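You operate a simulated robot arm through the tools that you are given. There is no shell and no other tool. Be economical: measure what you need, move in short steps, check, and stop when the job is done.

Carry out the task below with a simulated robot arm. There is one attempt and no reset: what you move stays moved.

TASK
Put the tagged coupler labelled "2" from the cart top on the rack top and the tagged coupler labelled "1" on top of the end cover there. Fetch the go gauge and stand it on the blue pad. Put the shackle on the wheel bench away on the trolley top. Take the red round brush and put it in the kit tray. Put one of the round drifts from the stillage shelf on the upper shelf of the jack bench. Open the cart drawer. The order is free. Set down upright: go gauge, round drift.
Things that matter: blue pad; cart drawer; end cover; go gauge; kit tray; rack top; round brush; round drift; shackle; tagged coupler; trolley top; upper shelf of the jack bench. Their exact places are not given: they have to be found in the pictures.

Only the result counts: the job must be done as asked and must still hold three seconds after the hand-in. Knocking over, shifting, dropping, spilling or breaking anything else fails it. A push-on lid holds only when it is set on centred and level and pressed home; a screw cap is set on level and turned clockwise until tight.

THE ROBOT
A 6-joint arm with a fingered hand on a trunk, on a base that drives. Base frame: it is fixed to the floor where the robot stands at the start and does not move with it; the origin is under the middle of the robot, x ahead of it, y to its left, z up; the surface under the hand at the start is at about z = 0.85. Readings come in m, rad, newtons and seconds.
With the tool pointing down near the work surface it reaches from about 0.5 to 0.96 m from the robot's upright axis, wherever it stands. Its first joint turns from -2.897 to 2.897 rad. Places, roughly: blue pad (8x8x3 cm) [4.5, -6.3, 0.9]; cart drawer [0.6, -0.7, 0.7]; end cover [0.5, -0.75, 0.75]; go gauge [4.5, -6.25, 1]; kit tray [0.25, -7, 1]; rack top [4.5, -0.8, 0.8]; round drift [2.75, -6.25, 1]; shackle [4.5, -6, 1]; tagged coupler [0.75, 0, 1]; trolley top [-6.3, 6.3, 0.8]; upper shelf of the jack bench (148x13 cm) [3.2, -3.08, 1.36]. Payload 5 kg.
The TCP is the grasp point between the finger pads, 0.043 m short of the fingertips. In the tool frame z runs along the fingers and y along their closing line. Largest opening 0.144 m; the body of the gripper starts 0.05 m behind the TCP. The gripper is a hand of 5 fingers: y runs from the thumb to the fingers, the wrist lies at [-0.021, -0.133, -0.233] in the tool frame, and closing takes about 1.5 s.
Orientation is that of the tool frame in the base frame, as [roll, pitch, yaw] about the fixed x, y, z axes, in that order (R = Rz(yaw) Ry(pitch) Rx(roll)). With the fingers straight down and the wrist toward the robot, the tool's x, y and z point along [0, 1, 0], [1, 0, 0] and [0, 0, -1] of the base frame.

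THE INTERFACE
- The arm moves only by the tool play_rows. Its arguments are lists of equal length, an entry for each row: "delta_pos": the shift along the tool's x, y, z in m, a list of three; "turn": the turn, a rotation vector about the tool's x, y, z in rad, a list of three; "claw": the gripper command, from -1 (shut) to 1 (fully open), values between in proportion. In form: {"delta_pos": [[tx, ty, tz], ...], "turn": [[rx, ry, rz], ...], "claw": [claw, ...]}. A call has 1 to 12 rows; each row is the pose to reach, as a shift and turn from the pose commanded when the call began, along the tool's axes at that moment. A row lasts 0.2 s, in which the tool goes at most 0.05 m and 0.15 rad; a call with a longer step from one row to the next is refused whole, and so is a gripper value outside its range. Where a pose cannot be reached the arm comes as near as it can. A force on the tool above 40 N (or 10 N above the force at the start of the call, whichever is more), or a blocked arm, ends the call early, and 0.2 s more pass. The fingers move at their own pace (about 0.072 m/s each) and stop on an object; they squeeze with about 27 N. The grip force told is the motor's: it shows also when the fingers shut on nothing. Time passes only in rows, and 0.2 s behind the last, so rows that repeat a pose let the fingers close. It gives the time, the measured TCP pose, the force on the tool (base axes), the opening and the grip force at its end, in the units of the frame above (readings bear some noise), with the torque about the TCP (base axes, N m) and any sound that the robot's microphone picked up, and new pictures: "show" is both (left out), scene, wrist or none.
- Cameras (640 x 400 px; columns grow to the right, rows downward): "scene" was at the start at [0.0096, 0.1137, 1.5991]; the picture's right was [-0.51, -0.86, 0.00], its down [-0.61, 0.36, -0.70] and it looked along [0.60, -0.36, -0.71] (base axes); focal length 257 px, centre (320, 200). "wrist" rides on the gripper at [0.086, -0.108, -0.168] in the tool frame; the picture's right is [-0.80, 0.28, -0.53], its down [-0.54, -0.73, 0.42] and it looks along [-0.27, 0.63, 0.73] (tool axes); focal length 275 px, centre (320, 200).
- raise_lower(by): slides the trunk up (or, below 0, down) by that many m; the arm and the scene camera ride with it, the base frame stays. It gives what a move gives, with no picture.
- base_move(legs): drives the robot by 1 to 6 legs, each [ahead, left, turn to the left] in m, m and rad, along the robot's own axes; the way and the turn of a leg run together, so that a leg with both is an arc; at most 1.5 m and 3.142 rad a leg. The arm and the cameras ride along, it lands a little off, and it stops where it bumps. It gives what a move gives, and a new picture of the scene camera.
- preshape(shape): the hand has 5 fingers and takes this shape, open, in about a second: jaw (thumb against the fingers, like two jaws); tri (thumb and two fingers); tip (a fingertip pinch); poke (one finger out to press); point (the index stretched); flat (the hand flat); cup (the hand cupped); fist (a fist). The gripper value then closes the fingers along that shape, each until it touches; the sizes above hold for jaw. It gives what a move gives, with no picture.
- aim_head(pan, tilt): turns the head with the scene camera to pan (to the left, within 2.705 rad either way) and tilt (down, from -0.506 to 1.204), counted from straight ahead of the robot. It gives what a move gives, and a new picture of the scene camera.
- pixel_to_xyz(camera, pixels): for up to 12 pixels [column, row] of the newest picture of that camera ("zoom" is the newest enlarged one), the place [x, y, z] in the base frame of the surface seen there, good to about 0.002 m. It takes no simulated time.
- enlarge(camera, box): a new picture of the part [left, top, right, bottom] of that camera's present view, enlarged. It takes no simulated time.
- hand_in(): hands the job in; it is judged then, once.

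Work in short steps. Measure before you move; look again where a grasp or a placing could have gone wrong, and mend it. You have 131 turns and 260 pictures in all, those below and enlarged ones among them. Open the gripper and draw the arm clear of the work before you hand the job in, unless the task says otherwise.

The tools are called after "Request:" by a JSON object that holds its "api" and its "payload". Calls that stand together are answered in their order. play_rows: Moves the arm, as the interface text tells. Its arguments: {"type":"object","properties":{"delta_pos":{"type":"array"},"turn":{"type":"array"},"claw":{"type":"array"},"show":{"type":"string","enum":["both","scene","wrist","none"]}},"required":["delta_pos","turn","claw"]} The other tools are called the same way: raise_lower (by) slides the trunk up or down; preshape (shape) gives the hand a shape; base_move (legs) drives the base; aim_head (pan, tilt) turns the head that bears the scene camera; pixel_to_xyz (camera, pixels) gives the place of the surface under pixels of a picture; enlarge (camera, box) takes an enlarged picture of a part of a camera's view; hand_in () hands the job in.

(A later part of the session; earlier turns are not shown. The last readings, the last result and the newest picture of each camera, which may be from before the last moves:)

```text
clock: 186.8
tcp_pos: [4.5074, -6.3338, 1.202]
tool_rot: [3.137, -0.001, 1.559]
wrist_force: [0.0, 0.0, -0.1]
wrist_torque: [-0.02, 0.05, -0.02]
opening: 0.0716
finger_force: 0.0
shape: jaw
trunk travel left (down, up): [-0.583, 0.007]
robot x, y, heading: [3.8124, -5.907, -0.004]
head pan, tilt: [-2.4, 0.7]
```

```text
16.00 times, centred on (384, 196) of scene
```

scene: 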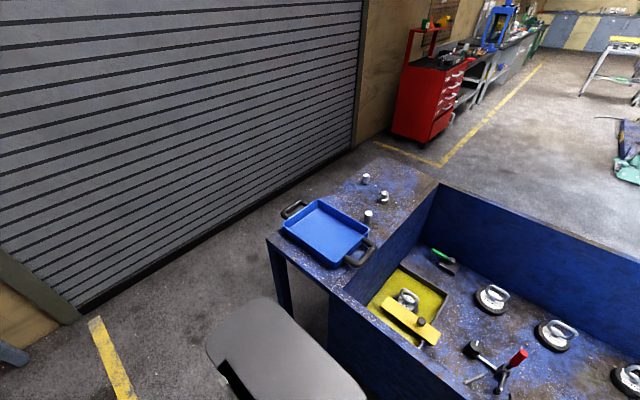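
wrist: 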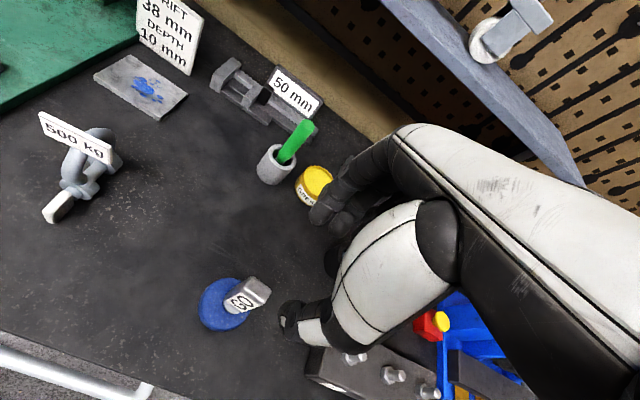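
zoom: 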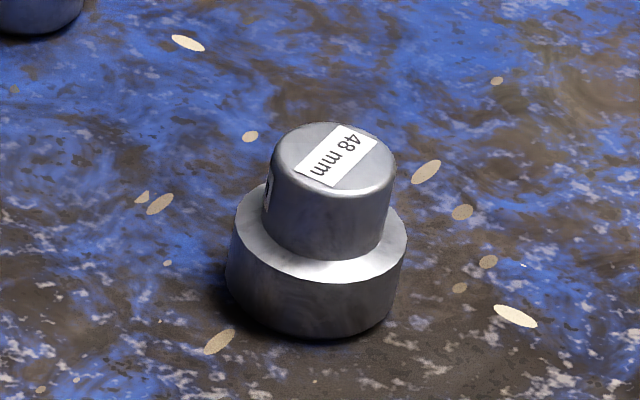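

They are drifts of 30, 38, 48 mm. I'll take the 48 mm one (stable) at ≈[2.853,-6.197]. I retract the arm and turn round to face −x.

Request:
{"api": "play_rows", "payload": {"delta_pos": [[0.04, -0.03, -0.01], [0.08, -0.07, -0.02], [0.12, -0.11, -0.03], [0.16, -0.15, -0.04], [0.19, -0.19, -0.04], [0.2, -0.22, -0.04]], "turn": [[0, 0, 0], [0, 0, 0], [0, 0, 0], [0, 0, 0], [0, 0, 0], [0, 0, 0]], "claw": [0, 0, 0, 0, 0, 0], "show": "none"}}

Request:
{"api": "base_move", "payload": {"legs": [[0, 0, 1.571], [0, 0, 1.571], [0.0, 0.42, 0.008]]}}

Request:
{"api": "aim_head", "payload": {"pan": -0.1, "tilt": 0.8}}

```text
refused: row 1 steps farther than a row can; nothing moved
```

```text
clock: 189.1
tcp_pos: [4.6234, -5.8416, 1.2078]
tool_rot: [3.14, 0.021, 2.198]
wrist_force: [-15.2, -9.8, 5.9]
wrist_torque: [0.23, -0.8, -0.61]
opening: 0.0714
finger_force: 0.0
shape: jaw
trunk travel left (down, up): [-0.583, 0.007]
robot x, y, heading: [3.8154, -5.913, 0.651]
head pan, tilt: [-2.4, 0.7]
stopped in leg 1: the force on the tool passed its limit at 69 N (the readings are from after the stop); the commanded pose is now the measured one
```

scene: 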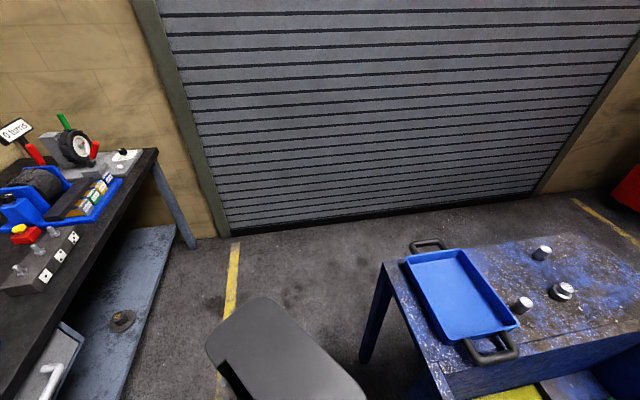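

```text
clock: 191.2
tcp_pos: [4.6224, -5.8396, 1.2072]
tool_rot: [3.137, 0.022, 2.201]
wrist_force: [-19.1, -19.5, 12.7]
wrist_torque: [0.51, -1.41, -1.4]
opening: 0.0715
finger_force: 0.0
shape: jaw
trunk travel left (down, up): [-0.583, 0.007]
robot x, y, heading: [3.8126, -5.908, 0.654]
head pan, tilt: [-0.099, 0.799]
```

scene: 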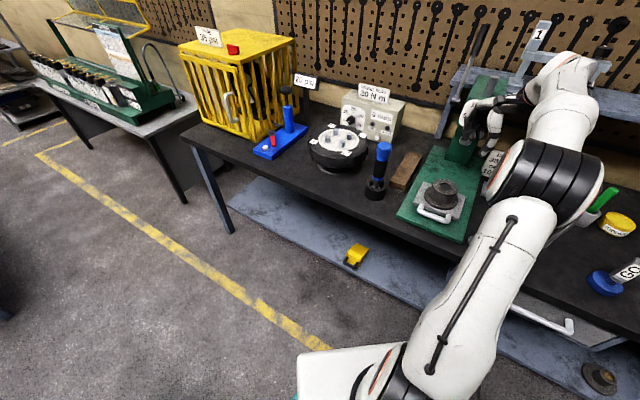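

The arm rows were refused and the turn ran the hand against the green press. I turn back a bit and then check what was touched.

Request:
{"api": "base_move", "payload": {"legs": [[0, 0, -0.3]]}}

Request:
{"api": "enlarge", "payload": {"camera": "scene", "box": [340, 60, 640, 260]}}

```text
clock: 192.6
tcp_pos: [4.6111, -6.079, 1.2044]
tool_rot: [3.141, 0.018, 1.903]
wrist_force: [0.3, -0.6, 0.5]
wrist_torque: [-0.02, 0.0, -0.01]
opening: 0.0718
finger_force: 0.0
shape: jaw
trunk travel left (down, up): [-0.583, 0.007]
robot x, y, heading: [3.8151, -5.9094, 0.351]
head pan, tilt: [-0.099, 0.799]
```

scene: 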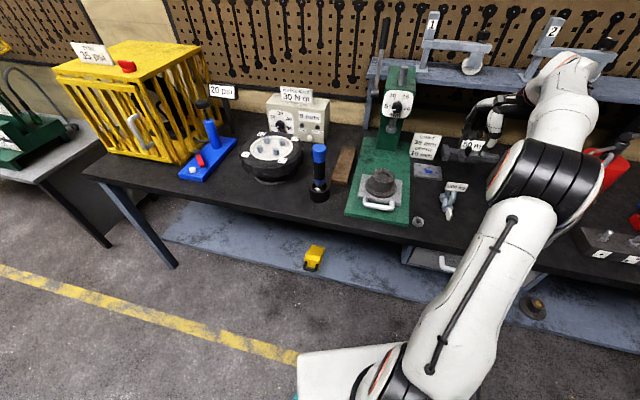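

```text
2.00 times, centred on (490, 160) of scene
```

zoom: 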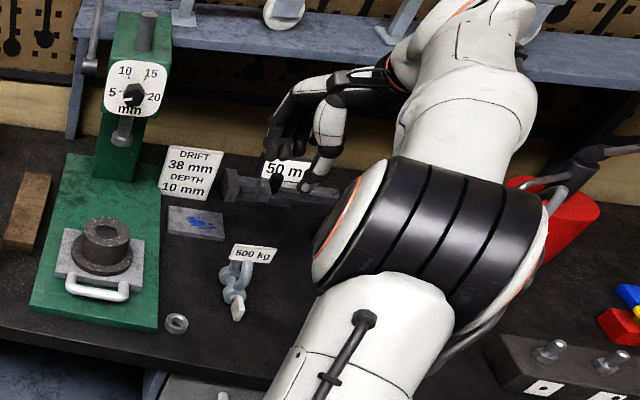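

Nothing seems shifted (press fixed). I pull the arm in first, separately.

Request:
{"api": "play_rows", "payload": {"delta_pos": [[0, -0.04, -0.01], [0, -0.08, -0.02], [0, -0.12, -0.03], [0, -0.16, -0.04], [0, -0.2, -0.04], [0, -0.24, -0.04], [0, -0.27, -0.04]], "turn": [[0, 0, 0], [0, 0, 0], [0, 0, 0], [0, 0, 0], [0, 0, 0], [0, 0, 0], [0, 0, 0]], "claw": [0, 0, 0, 0, 0, 0, 0], "show": "scene"}}

```text
clock: 194.2
tcp_pos: [4.3534, -6.1676, 1.2453]
tool_rot: [3.137, 0.019, 1.904]
wrist_force: [-0.3, -0.3, 0.0]
wrist_torque: [0.02, -0.02, 0.01]
opening: 0.072
finger_force: 0.0
shape: jaw
trunk travel left (down, up): [-0.583, 0.007]
robot x, y, heading: [3.8183, -5.9092, 0.351]
head pan, tilt: [-0.099, 0.799]
```

scene: 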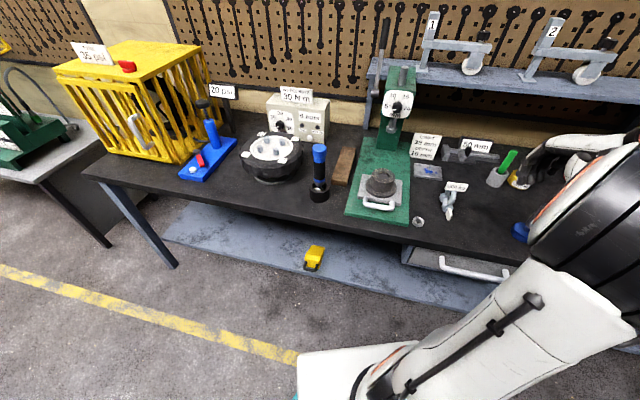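

I turn right (away from the bench) to face −x.

Request:
{"api": "base_move", "payload": {"legs": [[0, 0, -1.745], [0, 0, -1.747]]}}

Request:
{"api": "aim_head", "payload": {"pan": 0.0, "tilt": 0.8}}

```text
clock: 203.1
tcp_pos: [3.4023, -5.4795, 1.2438]
tool_rot: [3.14, 0.02, -1.6]
wrist_force: [0.4, 0.8, -0.1]
wrist_torque: [-0.03, 0.01, -0.02]
opening: 0.0717
finger_force: 0.0
shape: jaw
trunk travel left (down, up): [-0.583, 0.007]
robot x, y, heading: [3.8175, -5.9079, 3.13]
head pan, tilt: [-0.099, 0.799]
```

scene: 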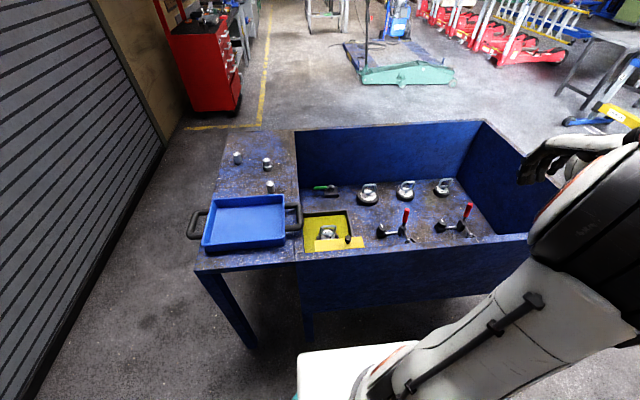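

```text
clock: 203.7
tcp_pos: [3.4015, -5.4793, 1.2451]
tool_rot: [3.14, 0.018, -1.601]
wrist_force: [0.3, 0.4, 0.1]
wrist_torque: [-0.02, 0.09, 0.01]
opening: 0.072
finger_force: 0.0
shape: jaw
trunk travel left (down, up): [-0.583, 0.007]
robot x, y, heading: [3.8152, -5.908, 3.132]
head pan, tilt: [0.0, 0.799]
```

scene: 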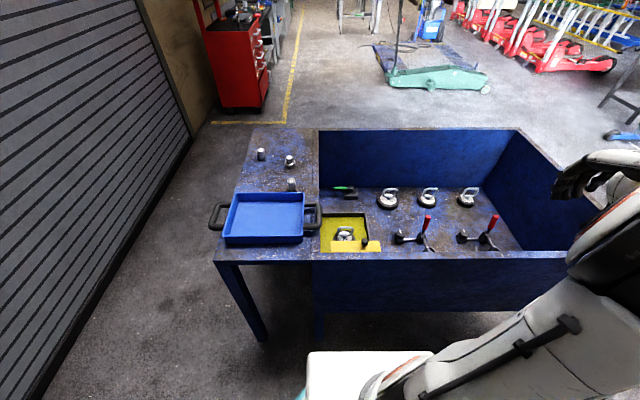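

I drive to stand in front of the shelf.

Request:
{"api": "base_move", "payload": {"legs": [[0.09, 0.44, 0.01]]}}

```text
clock: 206.5
tcp_pos: [3.3061, -5.9271, 1.2444]
tool_rot: [3.139, 0.019, -1.588]
wrist_force: [0.5, -0.5, -1.3]
wrist_torque: [0.0, 0.0, -0.01]
opening: 0.0719
finger_force: 0.0
shape: jaw
trunk travel left (down, up): [-0.583, 0.007]
robot x, y, heading: [3.7236, -6.3528, -3.135]
head pan, tilt: [0.0, 0.799]
```

scene: 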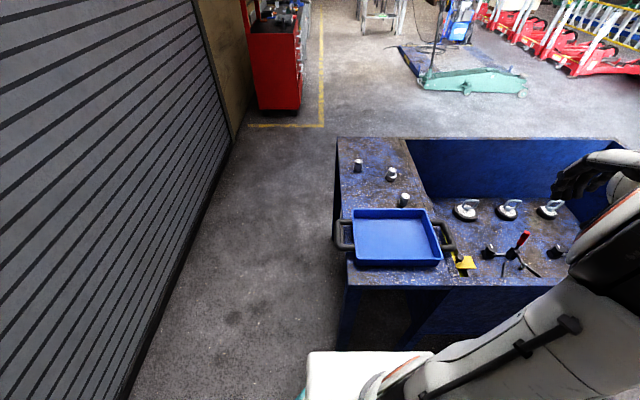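

I extend the arm to above the 48 mm drift, levelling the hand.

Request:
{"api": "play_rows", "payload": {"delta_pos": [[0.02, 0.036, 0], [0.04, 0.073, 0], [0.06, 0.109, 0], [0.081, 0.145, 0], [0.101, 0.182, 0], [0.121, 0.218, 0], [0.141, 0.254, 0], [0.162, 0.29, 0], [0.182, 0.327, 0], [0.202, 0.363, 0], [0.222, 0.4, 0.0], [0.2425, 0.436, 0.01]], "turn": [[0, 0.002, 0], [0, 0.004, 0], [0, 0.006, 0], [0, 0.008, 0], [0, 0.01, 0], [0, 0.012, 0], [0, 0.014, 0], [0, 0.016, 0], [0, 0.019, 0], [0, 0.019, 0], [0, 0.019, 0], [0, 0.019, 0]], "claw": [0.1, 0.1, 0.1, 0.1, 0.1, 0.1, 0.1, 0.1, 0.1, 0.1, 0.1, 0.1]}}

```text
clock: 209.1
tcp_pos: [2.8634, -6.1623, 1.228]
tool_rot: [-3.141, 0.001, -1.587]
wrist_force: [0.3, -0.3, -0.1]
wrist_torque: [-0.04, -0.08, 0.01]
opening: 0.079
finger_force: 0.1
shape: jaw
trunk travel left (down, up): [-0.583, 0.007]
robot x, y, heading: [3.7243, -6.3519, -3.136]
head pan, tilt: [0.0, 0.799]
```

scene: 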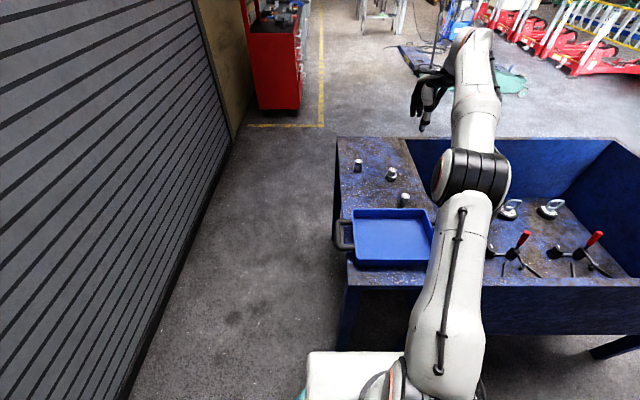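
wrist: 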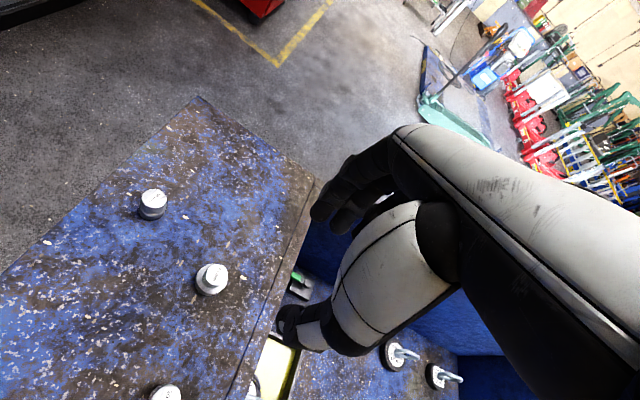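

Request:
{"api": "enlarge", "payload": {"camera": "wrist", "box": [120, 170, 320, 295]}}

Request:
{"api": "pixel_to_xyz", "payload": {"camera": "wrist", "pixels": [[212, 273], [206, 270], [219, 276], [212, 266], [212, 281], [200, 288], [228, 285], [210, 294]]}}

```text
3.20 times, centred on (220, 232) of wrist
```

zoom: 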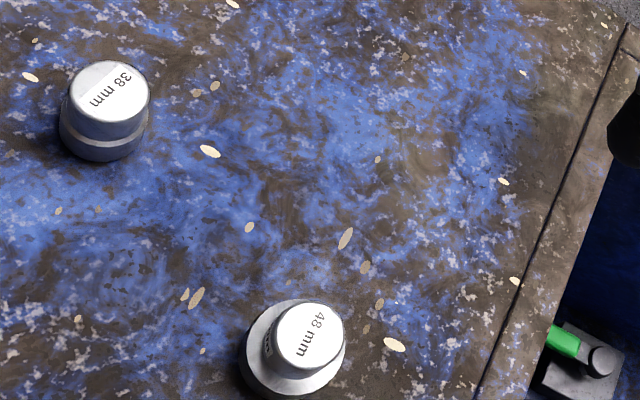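

```text
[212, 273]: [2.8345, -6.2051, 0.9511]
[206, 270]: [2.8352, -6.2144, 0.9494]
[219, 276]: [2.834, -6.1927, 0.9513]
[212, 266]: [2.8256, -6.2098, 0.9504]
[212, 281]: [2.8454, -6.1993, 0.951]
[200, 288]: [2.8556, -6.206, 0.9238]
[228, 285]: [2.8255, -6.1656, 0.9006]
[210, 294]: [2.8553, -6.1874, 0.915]
```

Drift axis ≈[2.838,-6.197]. I go over it and down to TCP z 0.948.

Request:
{"api": "play_rows", "payload": {"delta_pos": [[0.02, 0.015, 0.02], [0.035, 0.025, 0.05], [0.035, 0.025, 0.09], [0.035, 0.025, 0.13], [0.035, 0.025, 0.17], [0.035, 0.025, 0.2], [0.035, 0.025, 0.23], [0.035, 0.025, 0.255], [0.035, 0.025, 0.27], [0.035, 0.025, 0.28]], "turn": [[0, 0, 0], [0, 0, 0], [0, 0, 0], [0, 0, 0], [0, 0, 0], [0, 0, 0], [0, 0, 0], [0, 0, 0], [0, 0, 0], [0, 0, 0]], "claw": [0.25, 0.25, 0.25, 0.25, 0.25, 0.25, 0.25, 0.25, 0.25, 0.25]}}

Request:
{"api": "enlarge", "payload": {"camera": "scene", "box": [340, 120, 460, 195]}}

```text
clock: 211.3
tcp_pos: [2.839, -6.1959, 0.9503]
tool_rot: [3.139, 0.0, -1.589]
wrist_force: [0.6, 0.6, 0.3]
wrist_torque: [0.0, 0.0, -0.02]
opening: 0.0895
finger_force: 0.0
shape: jaw
trunk travel left (down, up): [-0.583, 0.007]
robot x, y, heading: [3.7245, -6.352, -3.138]
head pan, tilt: [0.0, 0.799]
```

scene: 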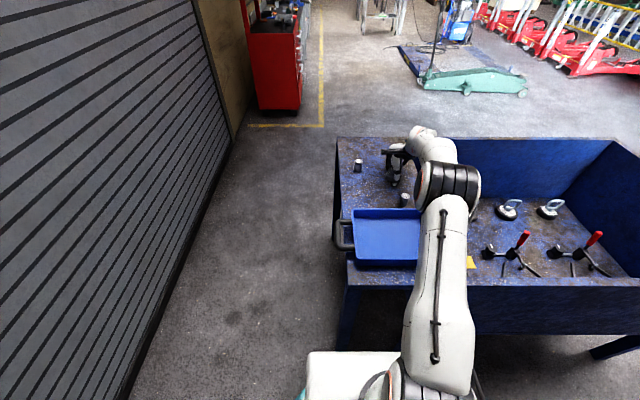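
wrist: 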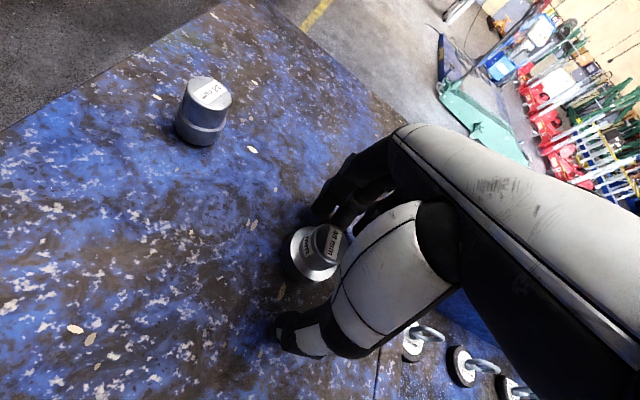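

```text
5.33 times, centred on (400, 158) of scene
```

zoom: 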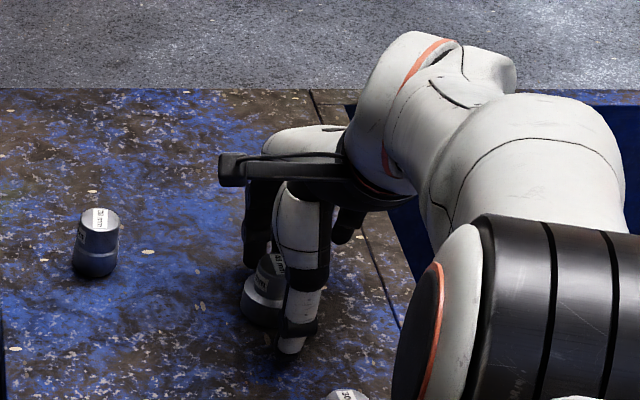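

Close and lift.

Request:
{"api": "play_rows", "payload": {"delta_pos": [[0, 0, 0], [0, 0, 0], [0, 0, 0], [0, 0, 0], [0, 0, 0], [0, 0, 0], [0, 0, 0], [0, 0, -0.03], [0, 0, -0.07], [0, 0, -0.11]], "turn": [[0, 0, 0], [0, 0, 0], [0, 0, 0], [0, 0, 0], [0, 0, 0], [0, 0, 0], [0, 0, 0], [0, 0, 0], [0, 0, 0], [0, 0, 0]], "claw": [-1, -1, -1, -1, -1, -1, -1, -1, -1, -1]}}

Request:
{"api": "enlarge", "payload": {"camera": "wrist", "box": [230, 160, 390, 320]}}

```text
clock: 213.5
tcp_pos: [2.8398, -6.1953, 1.0604]
tool_rot: [3.141, 0.0, -1.589]
wrist_force: [0.2, 0.5, -6.9]
wrist_torque: [-0.03, 0.02, 0.02]
opening: 0.0392
finger_force: 27.2
shape: jaw
trunk travel left (down, up): [-0.583, 0.007]
robot x, y, heading: [3.7268, -6.3548, -3.133]
head pan, tilt: [0.0, 0.799]
```

scene: 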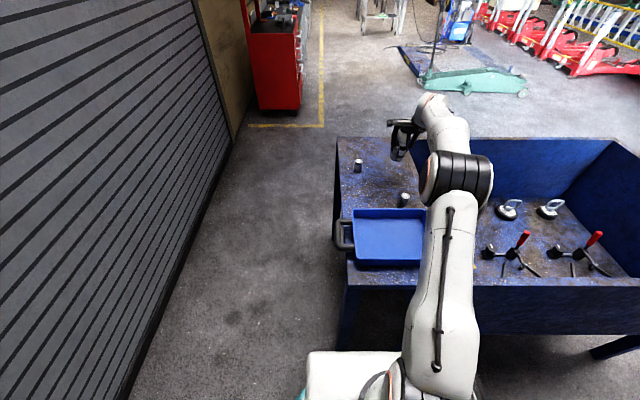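
wrist: 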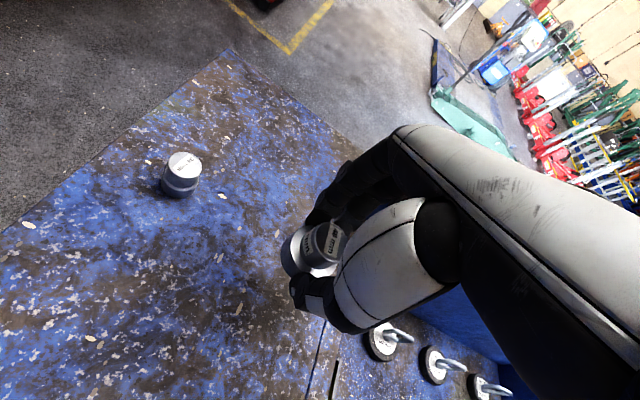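

```text
2.50 times, centred on (310, 240) of wrist
```

zoom: 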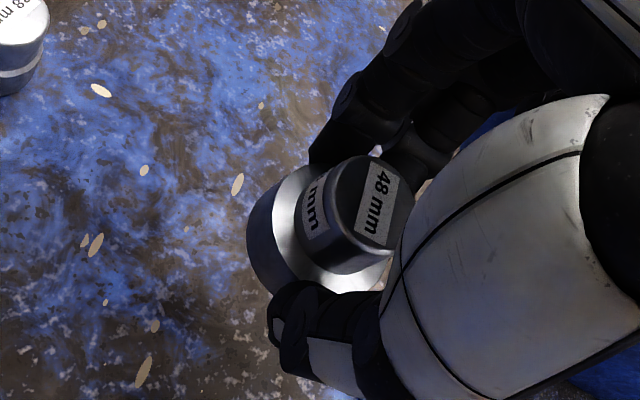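

Held (≈0.7 kg). I lift and retract, then raise to check the height for the upper shelf.

Request:
{"api": "play_rows", "payload": {"delta_pos": [[0, 0, -0.045], [0, 0, -0.09], [0, -0.03, -0.12], [-0.02, -0.07, -0.13], [-0.04, -0.11, -0.14], [-0.06, -0.15, -0.15], [-0.08, -0.19, -0.16], [-0.1, -0.23, -0.17], [-0.12, -0.27, -0.18], [-0.14, -0.31, -0.19], [-0.16, -0.35, -0.2], [-0.18, -0.39, -0.21]], "turn": [[0, 0, 0], [0, 0, 0], [0, 0, 0], [0, 0, 0], [0, 0, 0], [0, 0, 0], [0, 0, 0], [0, 0, 0], [0, 0, 0], [0, 0, 0], [0, 0, 0], [0, 0, 0]], "claw": [-1, -1, -1, -1, -1, -1, -1, -1, -1, -1, -1, -1], "show": "none"}}

Request:
{"api": "play_rows", "payload": {"delta_pos": [[0, 0, -0.04], [0, 0, -0.08], [0, 0, -0.12], [0, 0, -0.16], [0, 0, -0.2], [0, 0, -0.23]], "turn": [[0, 0, 0], [0, 0, 0], [0, 0, 0], [0, 0, 0], [0, 0, 0], [0, 0, 0]], "claw": [-1, -1, -1, -1, -1, -1], "show": "scene"}}

```text
clock: 216.1
tcp_pos: [3.2318, -6.0239, 1.27]
tool_rot: [3.138, 0.0, -1.589]
wrist_force: [0.1, -1.3, -5.1]
wrist_torque: [0.01, -0.04, 0.02]
opening: 0.0396
finger_force: 26.1
shape: jaw
trunk travel left (down, up): [-0.583, 0.007]
robot x, y, heading: [3.7233, -6.3523, -3.138]
head pan, tilt: [0.0, 0.799]
```

```text
clock: 217.5
tcp_pos: [3.2336, -6.022, 1.4997]
tool_rot: [3.14, -0.001, -1.588]
wrist_force: [0.9, -1.4, -5.5]
wrist_torque: [0.04, -0.04, -0.03]
opening: 0.0395
finger_force: 26.8
shape: jaw
trunk travel left (down, up): [-0.583, 0.007]
robot x, y, heading: [3.7239, -6.3524, -3.137]
head pan, tilt: [0.0, 0.799]
```

scene: 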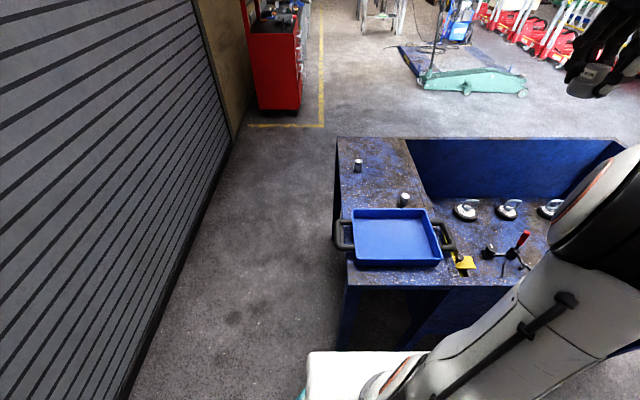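

z 1.5 is reachable. I drive (sideways) up the corridor to the jack bench.

Request:
{"api": "base_move", "payload": {"legs": [[-0.12, -0.1, -0.003], [0, -1.5, 0], [0, -1.5, 0], [0, -0.42, 0]]}}

Request:
{"api": "aim_head", "payload": {"pan": -0.35, "tilt": 0.5}}

```text
clock: 235.1
tcp_pos: [3.3856, -2.4935, 1.4999]
tool_rot: [3.141, 0.001, -1.6]
wrist_force: [-0.2, 0.9, -4.9]
wrist_torque: [0.0, -0.04, -0.04]
opening: 0.0395
finger_force: 27.2
shape: jaw
trunk travel left (down, up): [-0.583, 0.007]
robot x, y, heading: [3.8752, -2.8274, 3.135]
head pan, tilt: [0.0, 0.799]
```

scene: 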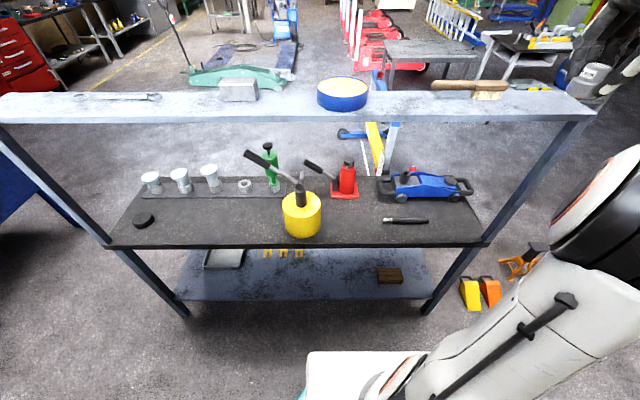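

```text
clock: 235.9
tcp_pos: [3.3859, -2.4938, 1.4995]
tool_rot: [3.138, 0.0, -1.601]
wrist_force: [-0.4, -1.1, -5.5]
wrist_torque: [0.02, -0.06, 0.0]
opening: 0.0392
finger_force: 26.6
shape: jaw
trunk travel left (down, up): [-0.583, 0.007]
robot x, y, heading: [3.8753, -2.8305, 3.135]
head pan, tilt: [-0.351, 0.499]
```

scene: 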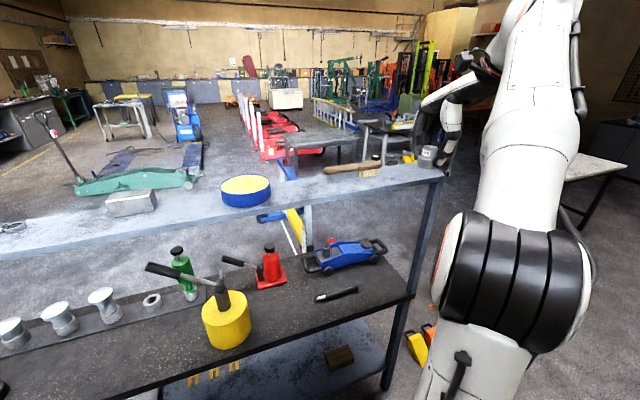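

Request:
{"api": "pixel_to_xyz", "payload": {"camera": "scene", "pixels": [[320, 195], [300, 185], [440, 178], [375, 172], [340, 170], [270, 193], [220, 195], [300, 200], [200, 215], [180, 195], [160, 205], [110, 230]]}}

Request:
{"api": "enlarge", "payload": {"camera": "scene", "box": [80, 140, 460, 260]}}

```text
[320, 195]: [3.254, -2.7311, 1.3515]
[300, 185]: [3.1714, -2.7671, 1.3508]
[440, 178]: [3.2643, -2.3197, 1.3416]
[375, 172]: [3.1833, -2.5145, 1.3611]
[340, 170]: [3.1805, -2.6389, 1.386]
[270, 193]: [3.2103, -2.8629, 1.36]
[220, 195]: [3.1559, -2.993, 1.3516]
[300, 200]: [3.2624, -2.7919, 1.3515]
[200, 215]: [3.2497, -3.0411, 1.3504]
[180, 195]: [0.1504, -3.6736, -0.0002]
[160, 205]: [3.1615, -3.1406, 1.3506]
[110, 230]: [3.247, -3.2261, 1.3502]
```

```text
1.68 times, centred on (270, 200) of scene
```

zoom: 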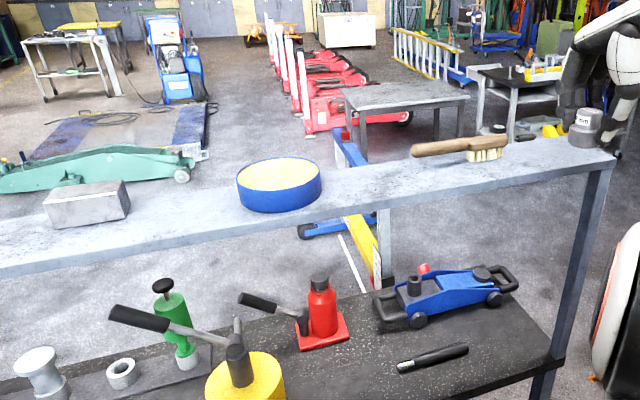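

I measure the gap between tin and brush handle.

Request:
{"api": "pixel_to_xyz", "payload": {"camera": "scene", "pixels": [[327, 171], [271, 186], [270, 180], [330, 172], [390, 168], [359, 169]]}}

```text
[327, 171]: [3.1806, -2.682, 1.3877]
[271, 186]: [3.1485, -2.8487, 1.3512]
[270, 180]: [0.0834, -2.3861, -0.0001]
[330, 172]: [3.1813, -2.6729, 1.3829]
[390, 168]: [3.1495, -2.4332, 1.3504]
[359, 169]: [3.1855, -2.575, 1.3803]
```

Gap centre y ≈ −2.772. I shift the base left 0.278.

Request:
{"api": "base_move", "payload": {"legs": [[0, 0.278, 0.006]]}}

```text
clock: 237.9
tcp_pos: [3.3822, -2.7806, 1.4997]
tool_rot: [3.14, -0.001, -1.592]
wrist_force: [-0.9, -0.5, -4.6]
wrist_torque: [0.07, -0.05, 0.02]
opening: 0.0393
finger_force: 27.0
shape: jaw
trunk travel left (down, up): [-0.583, 0.007]
robot x, y, heading: [3.8766, -3.1122, -3.14]
head pan, tilt: [-0.351, 0.499]
```

scene: 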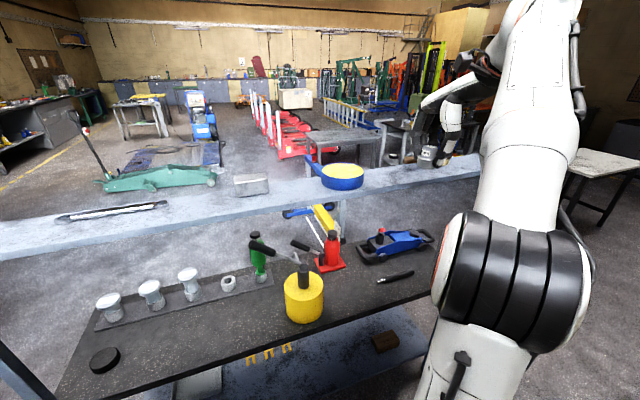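

Forward 0.182, then down to ~4 mm above the shelf.

Request:
{"api": "play_rows", "payload": {"delta_pos": [[-0.005, 0.04, 0], [-0.005, 0.08, 0], [-0.005, 0.12, 0], [-0.005, 0.16, 0], [-0.005, 0.182, 0.01], [-0.005, 0.182, 0.04], [-0.005, 0.182, 0.07], [-0.005, 0.182, 0.085], [-0.005, 0.182, 0.094]], "turn": [[0, 0, 0], [0, 0, 0], [0, 0, 0], [0, 0, 0], [0, 0, 0], [0, 0, 0], [0, 0, 0], [0, 0, 0], [0, 0, 0]], "claw": [-1, -1, -1, -1, -1, -1, -1, -1, -1]}}

Request:
{"api": "enlarge", "payload": {"camera": "scene", "box": [320, 120, 480, 220]}}

```text
clock: 239.9
tcp_pos: [3.1943, -2.7676, 1.4102]
tool_rot: [-3.141, 0.0, -1.59]
wrist_force: [0.1, -0.4, -6.4]
wrist_torque: [0.03, -0.04, -0.01]
opening: 0.0393
finger_force: 26.5
shape: jaw
out of reach, approached as far as the arm can: row 3, 4, 5, 6, 7, 9
trunk travel left (down, up): [-0.583, 0.007]
robot x, y, heading: [3.8727, -3.112, -3.141]
head pan, tilt: [-0.351, 0.499]
```

scene: 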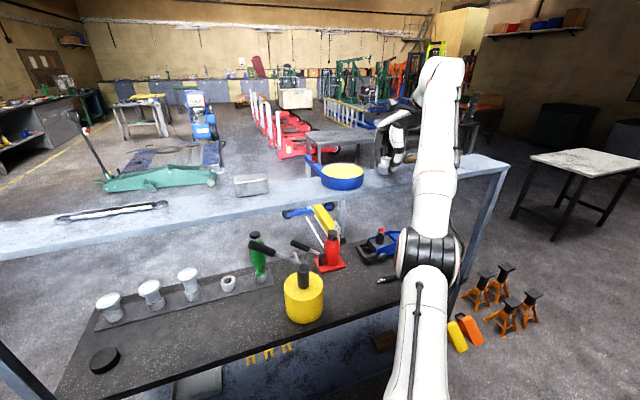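
wrist: 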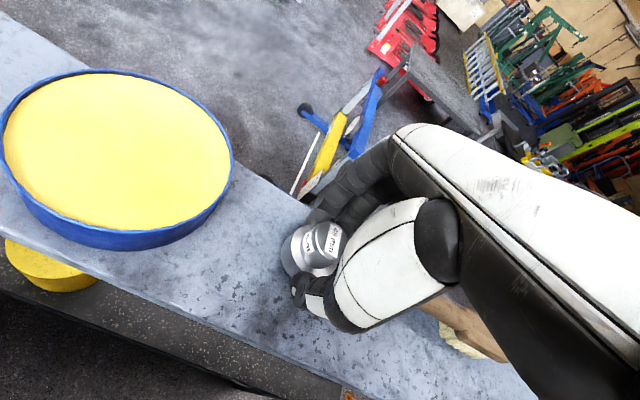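

```text
4.00 times, centred on (400, 170) of scene
```

zoom: 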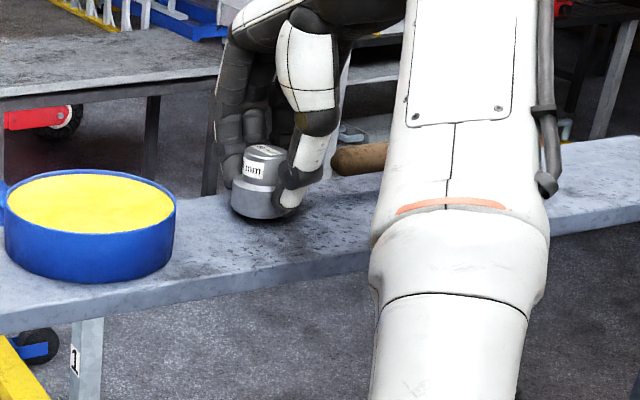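

The arm is near its limit; I lower the last 1 cm with the trunk instead.

Request:
{"api": "raise_lower", "payload": {"by": -0.009}}

Request:
{"api": "enlarge", "payload": {"camera": "scene", "box": [340, 140, 420, 190]}}

```text
clock: 240.5
tcp_pos: [3.194, -2.7669, 1.4004]
tool_rot: [-3.141, -0.001, -1.591]
wrist_force: [0.6, 0.0, -4.4]
wrist_torque: [-0.01, -0.06, 0.03]
opening: 0.0394
finger_force: 26.7
shape: jaw
trunk travel left (down, up): [-0.574, 0.016]
robot x, y, heading: [3.8757, -3.1064, -3.142]
head pan, tilt: [-0.351, 0.499]
```

```text
8.00 times, centred on (380, 165) of scene
```

zoom: 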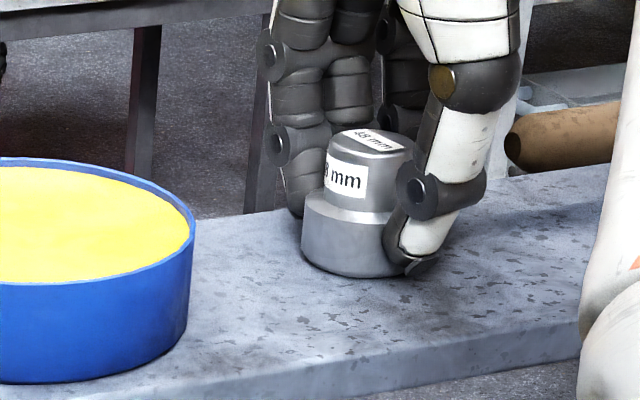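

It touches the shelf. I open the hand.

Request:
{"api": "play_rows", "payload": {"delta_pos": [[0, 0, 0], [0, 0, 0], [0, 0, 0], [0, 0, 0], [0, 0, 0], [0, 0, 0], [0, 0, 0]], "turn": [[0, 0, 0], [0, 0, 0], [0, 0, 0], [0, 0, 0], [0, 0, 0], [0, 0, 0], [0, 0, 0]], "claw": [-0.35, -0.2, 0, 0.1, 0.3, 0.3, 0.3], "show": "none"}}

Request:
{"api": "raise_lower", "payload": {"by": 0.024}}

Request:
{"api": "enlarge", "payload": {"camera": "scene", "box": [340, 140, 420, 190]}}

```text
clock: 242.1
tcp_pos: [3.1946, -2.7681, 1.4017]
tool_rot: [3.141, -0.002, -1.592]
wrist_force: [-0.4, -1.1, -0.2]
wrist_torque: [-0.01, 0.01, -0.01]
opening: 0.0932
finger_force: 0.1
shape: jaw
trunk travel left (down, up): [-0.574, 0.016]
robot x, y, heading: [3.8694, -3.1106, -3.142]
head pan, tilt: [-0.351, 0.499]
```

```text
clock: 242.7
tcp_pos: [3.1944, -2.7671, 1.4172]
tool_rot: [3.141, 0.001, -1.591]
wrist_force: [-0.6, 1.2, 0.1]
wrist_torque: [0.01, -0.02, -0.02]
opening: 0.0931
finger_force: 0.0
shape: jaw
out of reach, approached as far as the arm can: row 1
trunk travel left (down, up): [-0.59, 0.0]
robot x, y, heading: [3.8774, -3.1063, -3.139]
head pan, tilt: [-0.351, 0.499]
```

```text
8.00 times, centred on (380, 165) of scene
```

zoom: 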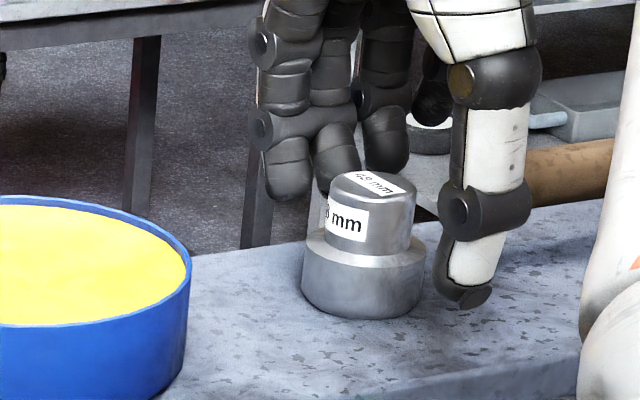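

The drift stands. Since the arm is stretched, I open fully and swap arm reach for base advance so I can rise straight.

Request:
{"api": "play_rows", "payload": {"delta_pos": [[0, 0, 0], [0, 0, 0], [0, 0, 0], [0, 0, 0], [0, -0.012, 0], [0, -0.025, 0]], "turn": [[0, 0, 0], [0, 0, 0], [0, 0, 0], [0, 0, 0], [0, 0, 0], [0, 0, 0]], "claw": [1, 1, 1, 1, 1, 1], "show": "none"}}

Request:
{"api": "base_move", "payload": {"legs": [[0.05, 0, 0]]}}

Request:
{"api": "enlarge", "payload": {"camera": "scene", "box": [340, 140, 420, 190]}}

```text
clock: 244.1
tcp_pos: [3.212, -2.7604, 1.4268]
tool_rot: [-3.139, -0.002, -1.588]
wrist_force: [0.0, -0.6, -0.3]
wrist_torque: [0.01, 0.02, -0.03]
opening: 0.1438
finger_force: 0.1
shape: jaw
out of reach, approached as far as the arm can: row 5, 6
trunk travel left (down, up): [-0.59, 0.0]
robot x, y, heading: [3.8714, -3.1104, -3.133]
head pan, tilt: [-0.351, 0.499]
```

```text
clock: 245.0
tcp_pos: [3.1589, -2.7599, 1.4262]
tool_rot: [-3.139, -0.002, -1.588]
wrist_force: [-0.9, -0.3, -0.3]
wrist_torque: [-0.02, -0.03, 0.02]
opening: 0.1436
finger_force: 0.1
shape: jaw
trunk travel left (down, up): [-0.59, 0.0]
robot x, y, heading: [3.8224, -3.112, -3.135]
head pan, tilt: [-0.351, 0.499]
```

scene: 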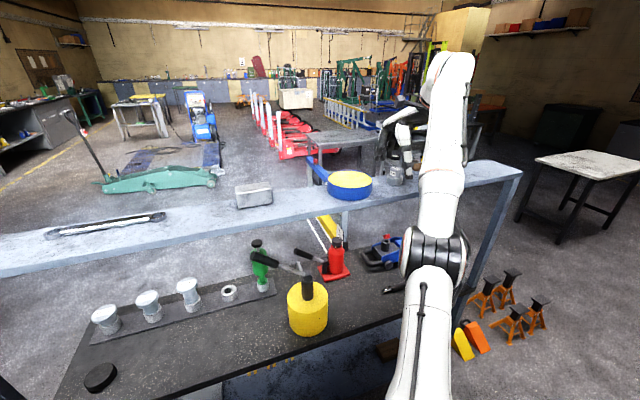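

```text
8.00 times, centred on (380, 165) of scene
```

zoom: 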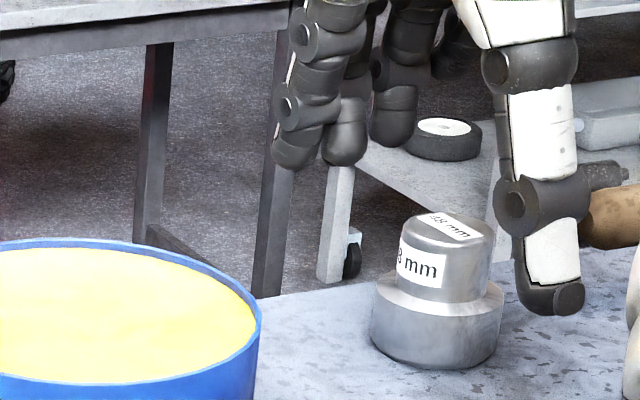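

Now I move back over the drift and rise.

Request:
{"api": "play_rows", "payload": {"delta_pos": [[0, -0.02, 0.0], [0, -0.032, 0], [0, -0.032, -0.02], [0, -0.032, -0.04], [0, -0.032, -0.06]], "turn": [[0, 0, 0], [0, 0, 0], [0, 0, 0], [0, 0, 0], [0, 0, 0]], "claw": [1, 1, 1, 1, 1], "show": "none"}}

Request:
{"api": "enlarge", "payload": {"camera": "scene", "box": [340, 100, 440, 190]}}

```text
clock: 246.2
tcp_pos: [3.2022, -2.7722, 1.4742]
tool_rot: [-3.14, -0.003, -1.589]
wrist_force: [0.8, -1.0, 0.1]
wrist_torque: [0.09, 0.08, -0.01]
opening: 0.1436
finger_force: 0.1
shape: jaw
out of reach, approached as far as the arm can: row 1, 2, 3, 4, 5
trunk travel left (down, up): [-0.59, 0.0]
robot x, y, heading: [3.8242, -3.1096, -3.138]
head pan, tilt: [-0.351, 0.499]
```

```text
4.44 times, centred on (390, 145) of scene
```

zoom: 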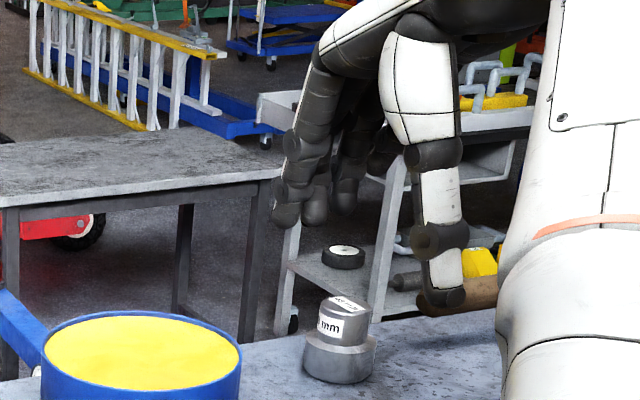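

Clear above the drift. I retract toward the robot.

Request:
{"api": "play_rows", "payload": {"delta_pos": [[0, -0.03, 0], [0, -0.07, 0], [0, -0.11, 0], [0, -0.15, 0], [0, -0.19, 0], [0, -0.23, 0]], "turn": [[0, 0, 0], [0, 0, 0], [0, 0, 0], [0, 0, 0], [0, 0, 0], [0, 0, 0]], "claw": [1, 1, 1, 1, 1, 1], "show": "scene"}}

```text
clock: 247.6
tcp_pos: [3.4313, -2.776, 1.4744]
tool_rot: [-3.14, 0.002, -1.586]
wrist_force: [0.2, -0.1, -0.1]
wrist_torque: [0.03, 0.05, -0.02]
opening: 0.1437
finger_force: 0.0
shape: jaw
trunk travel left (down, up): [-0.59, 0.0]
robot x, y, heading: [3.8205, -3.1089, -3.14]
head pan, tilt: [-0.351, 0.499]
```

scene: 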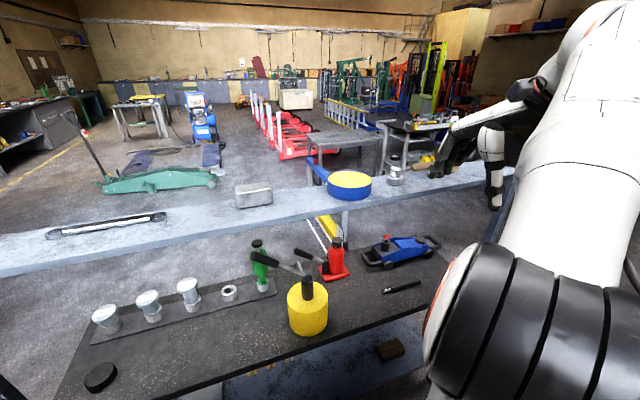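

Next target: kit tray and red round brush. I look toward the south-west benches.

Request:
{"api": "play_rows", "payload": {"delta_pos": [[0, 0, 0.04], [0, 0, 0.08], [0, 0, 0.12], [0, 0, 0.16], [0, 0, 0.2], [0, 0, 0.22]], "turn": [[0, 0, 0], [0, 0, 0], [0, 0, 0], [0, 0, 0], [0, 0, 0], [0, 0, 0]], "claw": [0.3, 0.3, 0.3, 0.3, 0.3, 0.3], "show": "none"}}

Request:
{"api": "aim_head", "payload": {"pan": 0.6, "tilt": 0.35}}

Request:
{"api": "enlarge", "payload": {"camera": "scene", "box": [180, 100, 420, 250]}}

Request:
{"api": "pixel_to_xyz", "payload": {"camera": "scene", "pixels": [[320, 160], [300, 180], [400, 200], [450, 200], [250, 300], [100, 240], [380, 130], [240, 150]]}}

```text
clock: 249.0
tcp_pos: [3.4321, -2.7763, 1.2538]
tool_rot: [-3.14, -0.004, -1.589]
wrist_force: [-0.6, -0.2, -0.3]
wrist_torque: [0.0, 0.0, 0.0]
opening: 0.0941
finger_force: 0.1
shape: jaw
trunk travel left (down, up): [-0.59, 0.0]
robot x, y, heading: [3.822, -3.109, -3.139]
head pan, tilt: [-0.351, 0.499]
```

```text
clock: 250.3
tcp_pos: [3.4314, -2.7766, 1.2538]
tool_rot: [-3.14, -0.002, -1.589]
wrist_force: [0.3, 0.4, 0.6]
wrist_torque: [-0.01, 0.01, -0.01]
opening: 0.094
finger_force: 0.1
shape: jaw
trunk travel left (down, up): [-0.59, 0.0]
robot x, y, heading: [3.82, -3.1095, -3.138]
head pan, tilt: [0.6, 0.351]
```

scene: 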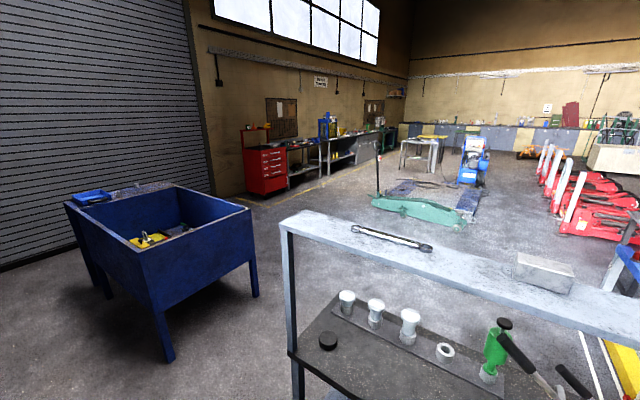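

```text
2.67 times, centred on (300, 175) of scene
```

zoom: 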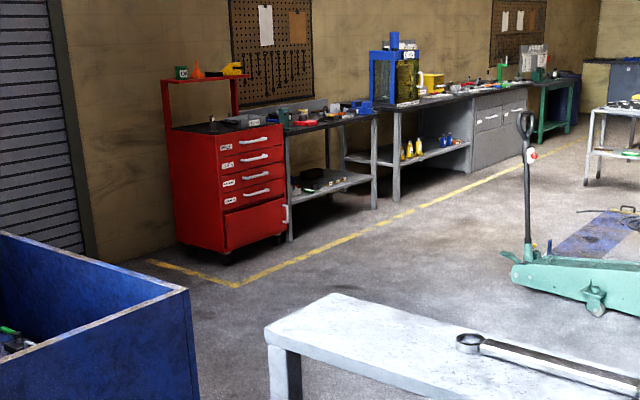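

```text
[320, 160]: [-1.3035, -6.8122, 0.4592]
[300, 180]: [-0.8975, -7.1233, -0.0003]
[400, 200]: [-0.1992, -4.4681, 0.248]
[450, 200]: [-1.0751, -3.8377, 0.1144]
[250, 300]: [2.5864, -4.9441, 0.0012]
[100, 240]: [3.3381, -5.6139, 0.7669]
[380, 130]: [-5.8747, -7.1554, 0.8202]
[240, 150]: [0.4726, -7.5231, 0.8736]
```

The kit tray seems to be on the red cabinet (x≈0.25,y≈-7). I drive through the gap south of the jack bench and turn to face −y.

Request:
{"api": "base_move", "payload": {"legs": [[0, 1.35, 0], [1.5, 0, 0], [1.3, 0, 0], [0, 0, 1.571]]}}

Request:
{"api": "aim_head", "payload": {"pan": -0.2, "tilt": 0.35}}

Request:
{"api": "enlarge", "payload": {"camera": "scene", "box": [220, 100, 460, 250]}}

```text
clock: 273.9
tcp_pos: [0.6776, -4.7638, 1.255]
tool_rot: [-3.14, -0.001, -0.044]
wrist_force: [1.3, -0.2, 0.2]
wrist_torque: [0.02, 0.02, 0.0]
opening: 0.0942
finger_force: 0.1
shape: jaw
trunk travel left (down, up): [-0.59, 0.0]
robot x, y, heading: [1.0184, -4.3841, -1.594]
head pan, tilt: [0.6, 0.351]
```

scene: 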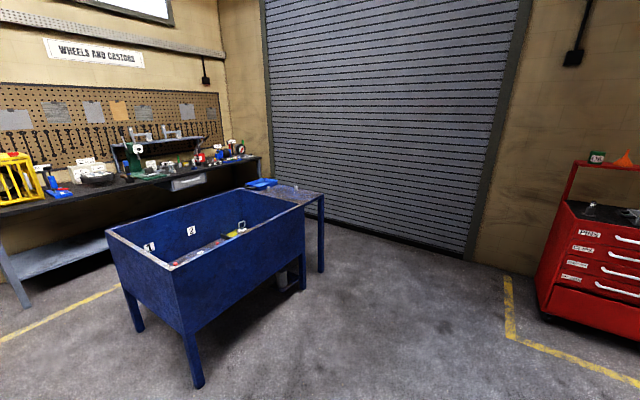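

```text
clock: 275.1
tcp_pos: [0.6771, -4.764, 1.2543]
tool_rot: [-3.139, -0.003, -0.043]
wrist_force: [0.1, 0.1, -0.9]
wrist_torque: [0.05, 0.03, -0.04]
opening: 0.0937
finger_force: 0.0
shape: jaw
trunk travel left (down, up): [-0.59, 0.0]
robot x, y, heading: [1.0208, -4.3812, -1.593]
head pan, tilt: [-0.201, 0.351]
```

scene: 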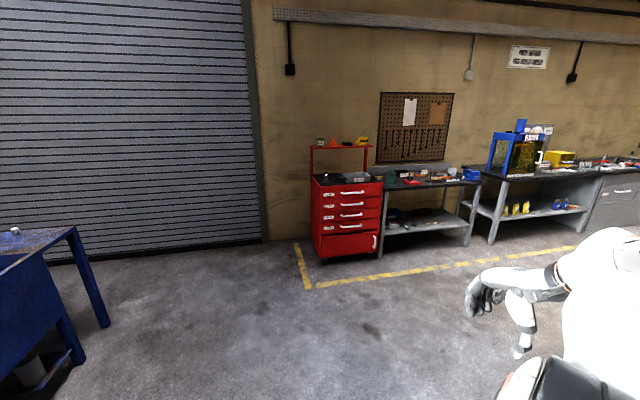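

```text
2.67 times, centred on (340, 175) of scene
```

zoom: 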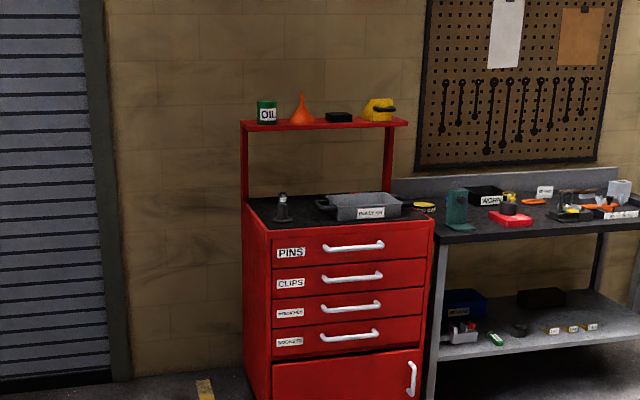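

The grey kit tray sits on the red cabinet. I drive closer.

Request:
{"api": "base_move", "payload": {"legs": [[1.3, -0.4, 0.023]]}}

Request:
{"api": "aim_head", "payload": {"pan": -0.3, "tilt": 0.55}}

Request:
{"api": "enlarge", "payload": {"camera": "scene", "box": [140, 100, 380, 250]}}

Request:
{"api": "enlarge", "payload": {"camera": "scene", "box": [300, 100, 540, 250]}}

```text
clock: 281.9
tcp_pos: [0.2877, -6.0741, 1.2548]
tool_rot: [-3.139, -0.001, -0.003]
wrist_force: [-0.2, 0.2, 0.3]
wrist_torque: [0.0, 0.01, 0.01]
opening: 0.0938
finger_force: 0.0
shape: jaw
trunk travel left (down, up): [-0.59, 0.0]
robot x, y, heading: [0.6138, -5.6787, -1.557]
head pan, tilt: [-0.201, 0.351]
```

scene: 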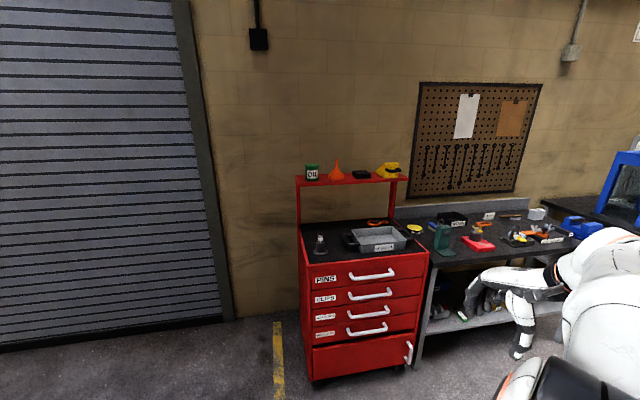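

```text
clock: 282.6
tcp_pos: [0.288, -6.0731, 1.2548]
tool_rot: [-3.139, -0.002, -0.004]
wrist_force: [-0.3, 0.4, 0.5]
wrist_torque: [-0.02, -0.03, 0.0]
opening: 0.0939
finger_force: 0.1
shape: jaw
trunk travel left (down, up): [-0.59, 0.0]
robot x, y, heading: [0.614, -5.678, -1.555]
head pan, tilt: [-0.3, 0.55]
```

scene: 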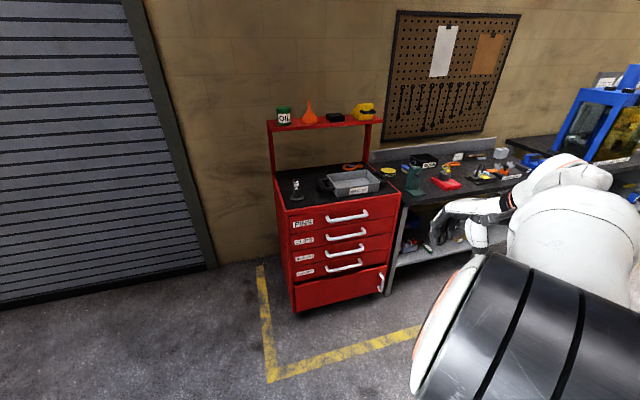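

```text
2.67 times, centred on (260, 175) of scene
```

zoom: 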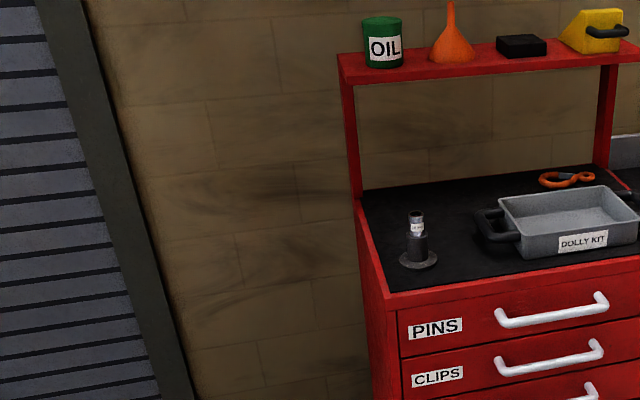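

```text
2.67 times, centred on (420, 175) of scene
```

zoom: 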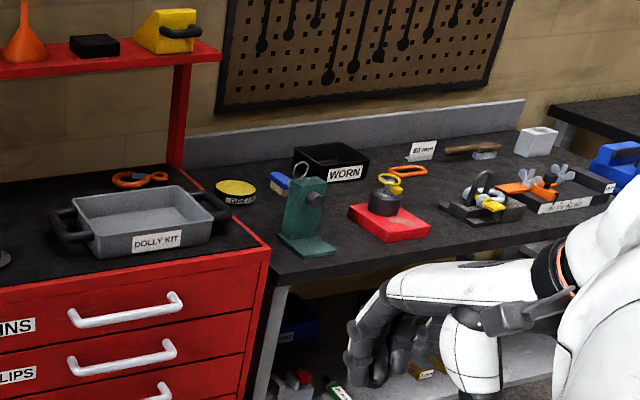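

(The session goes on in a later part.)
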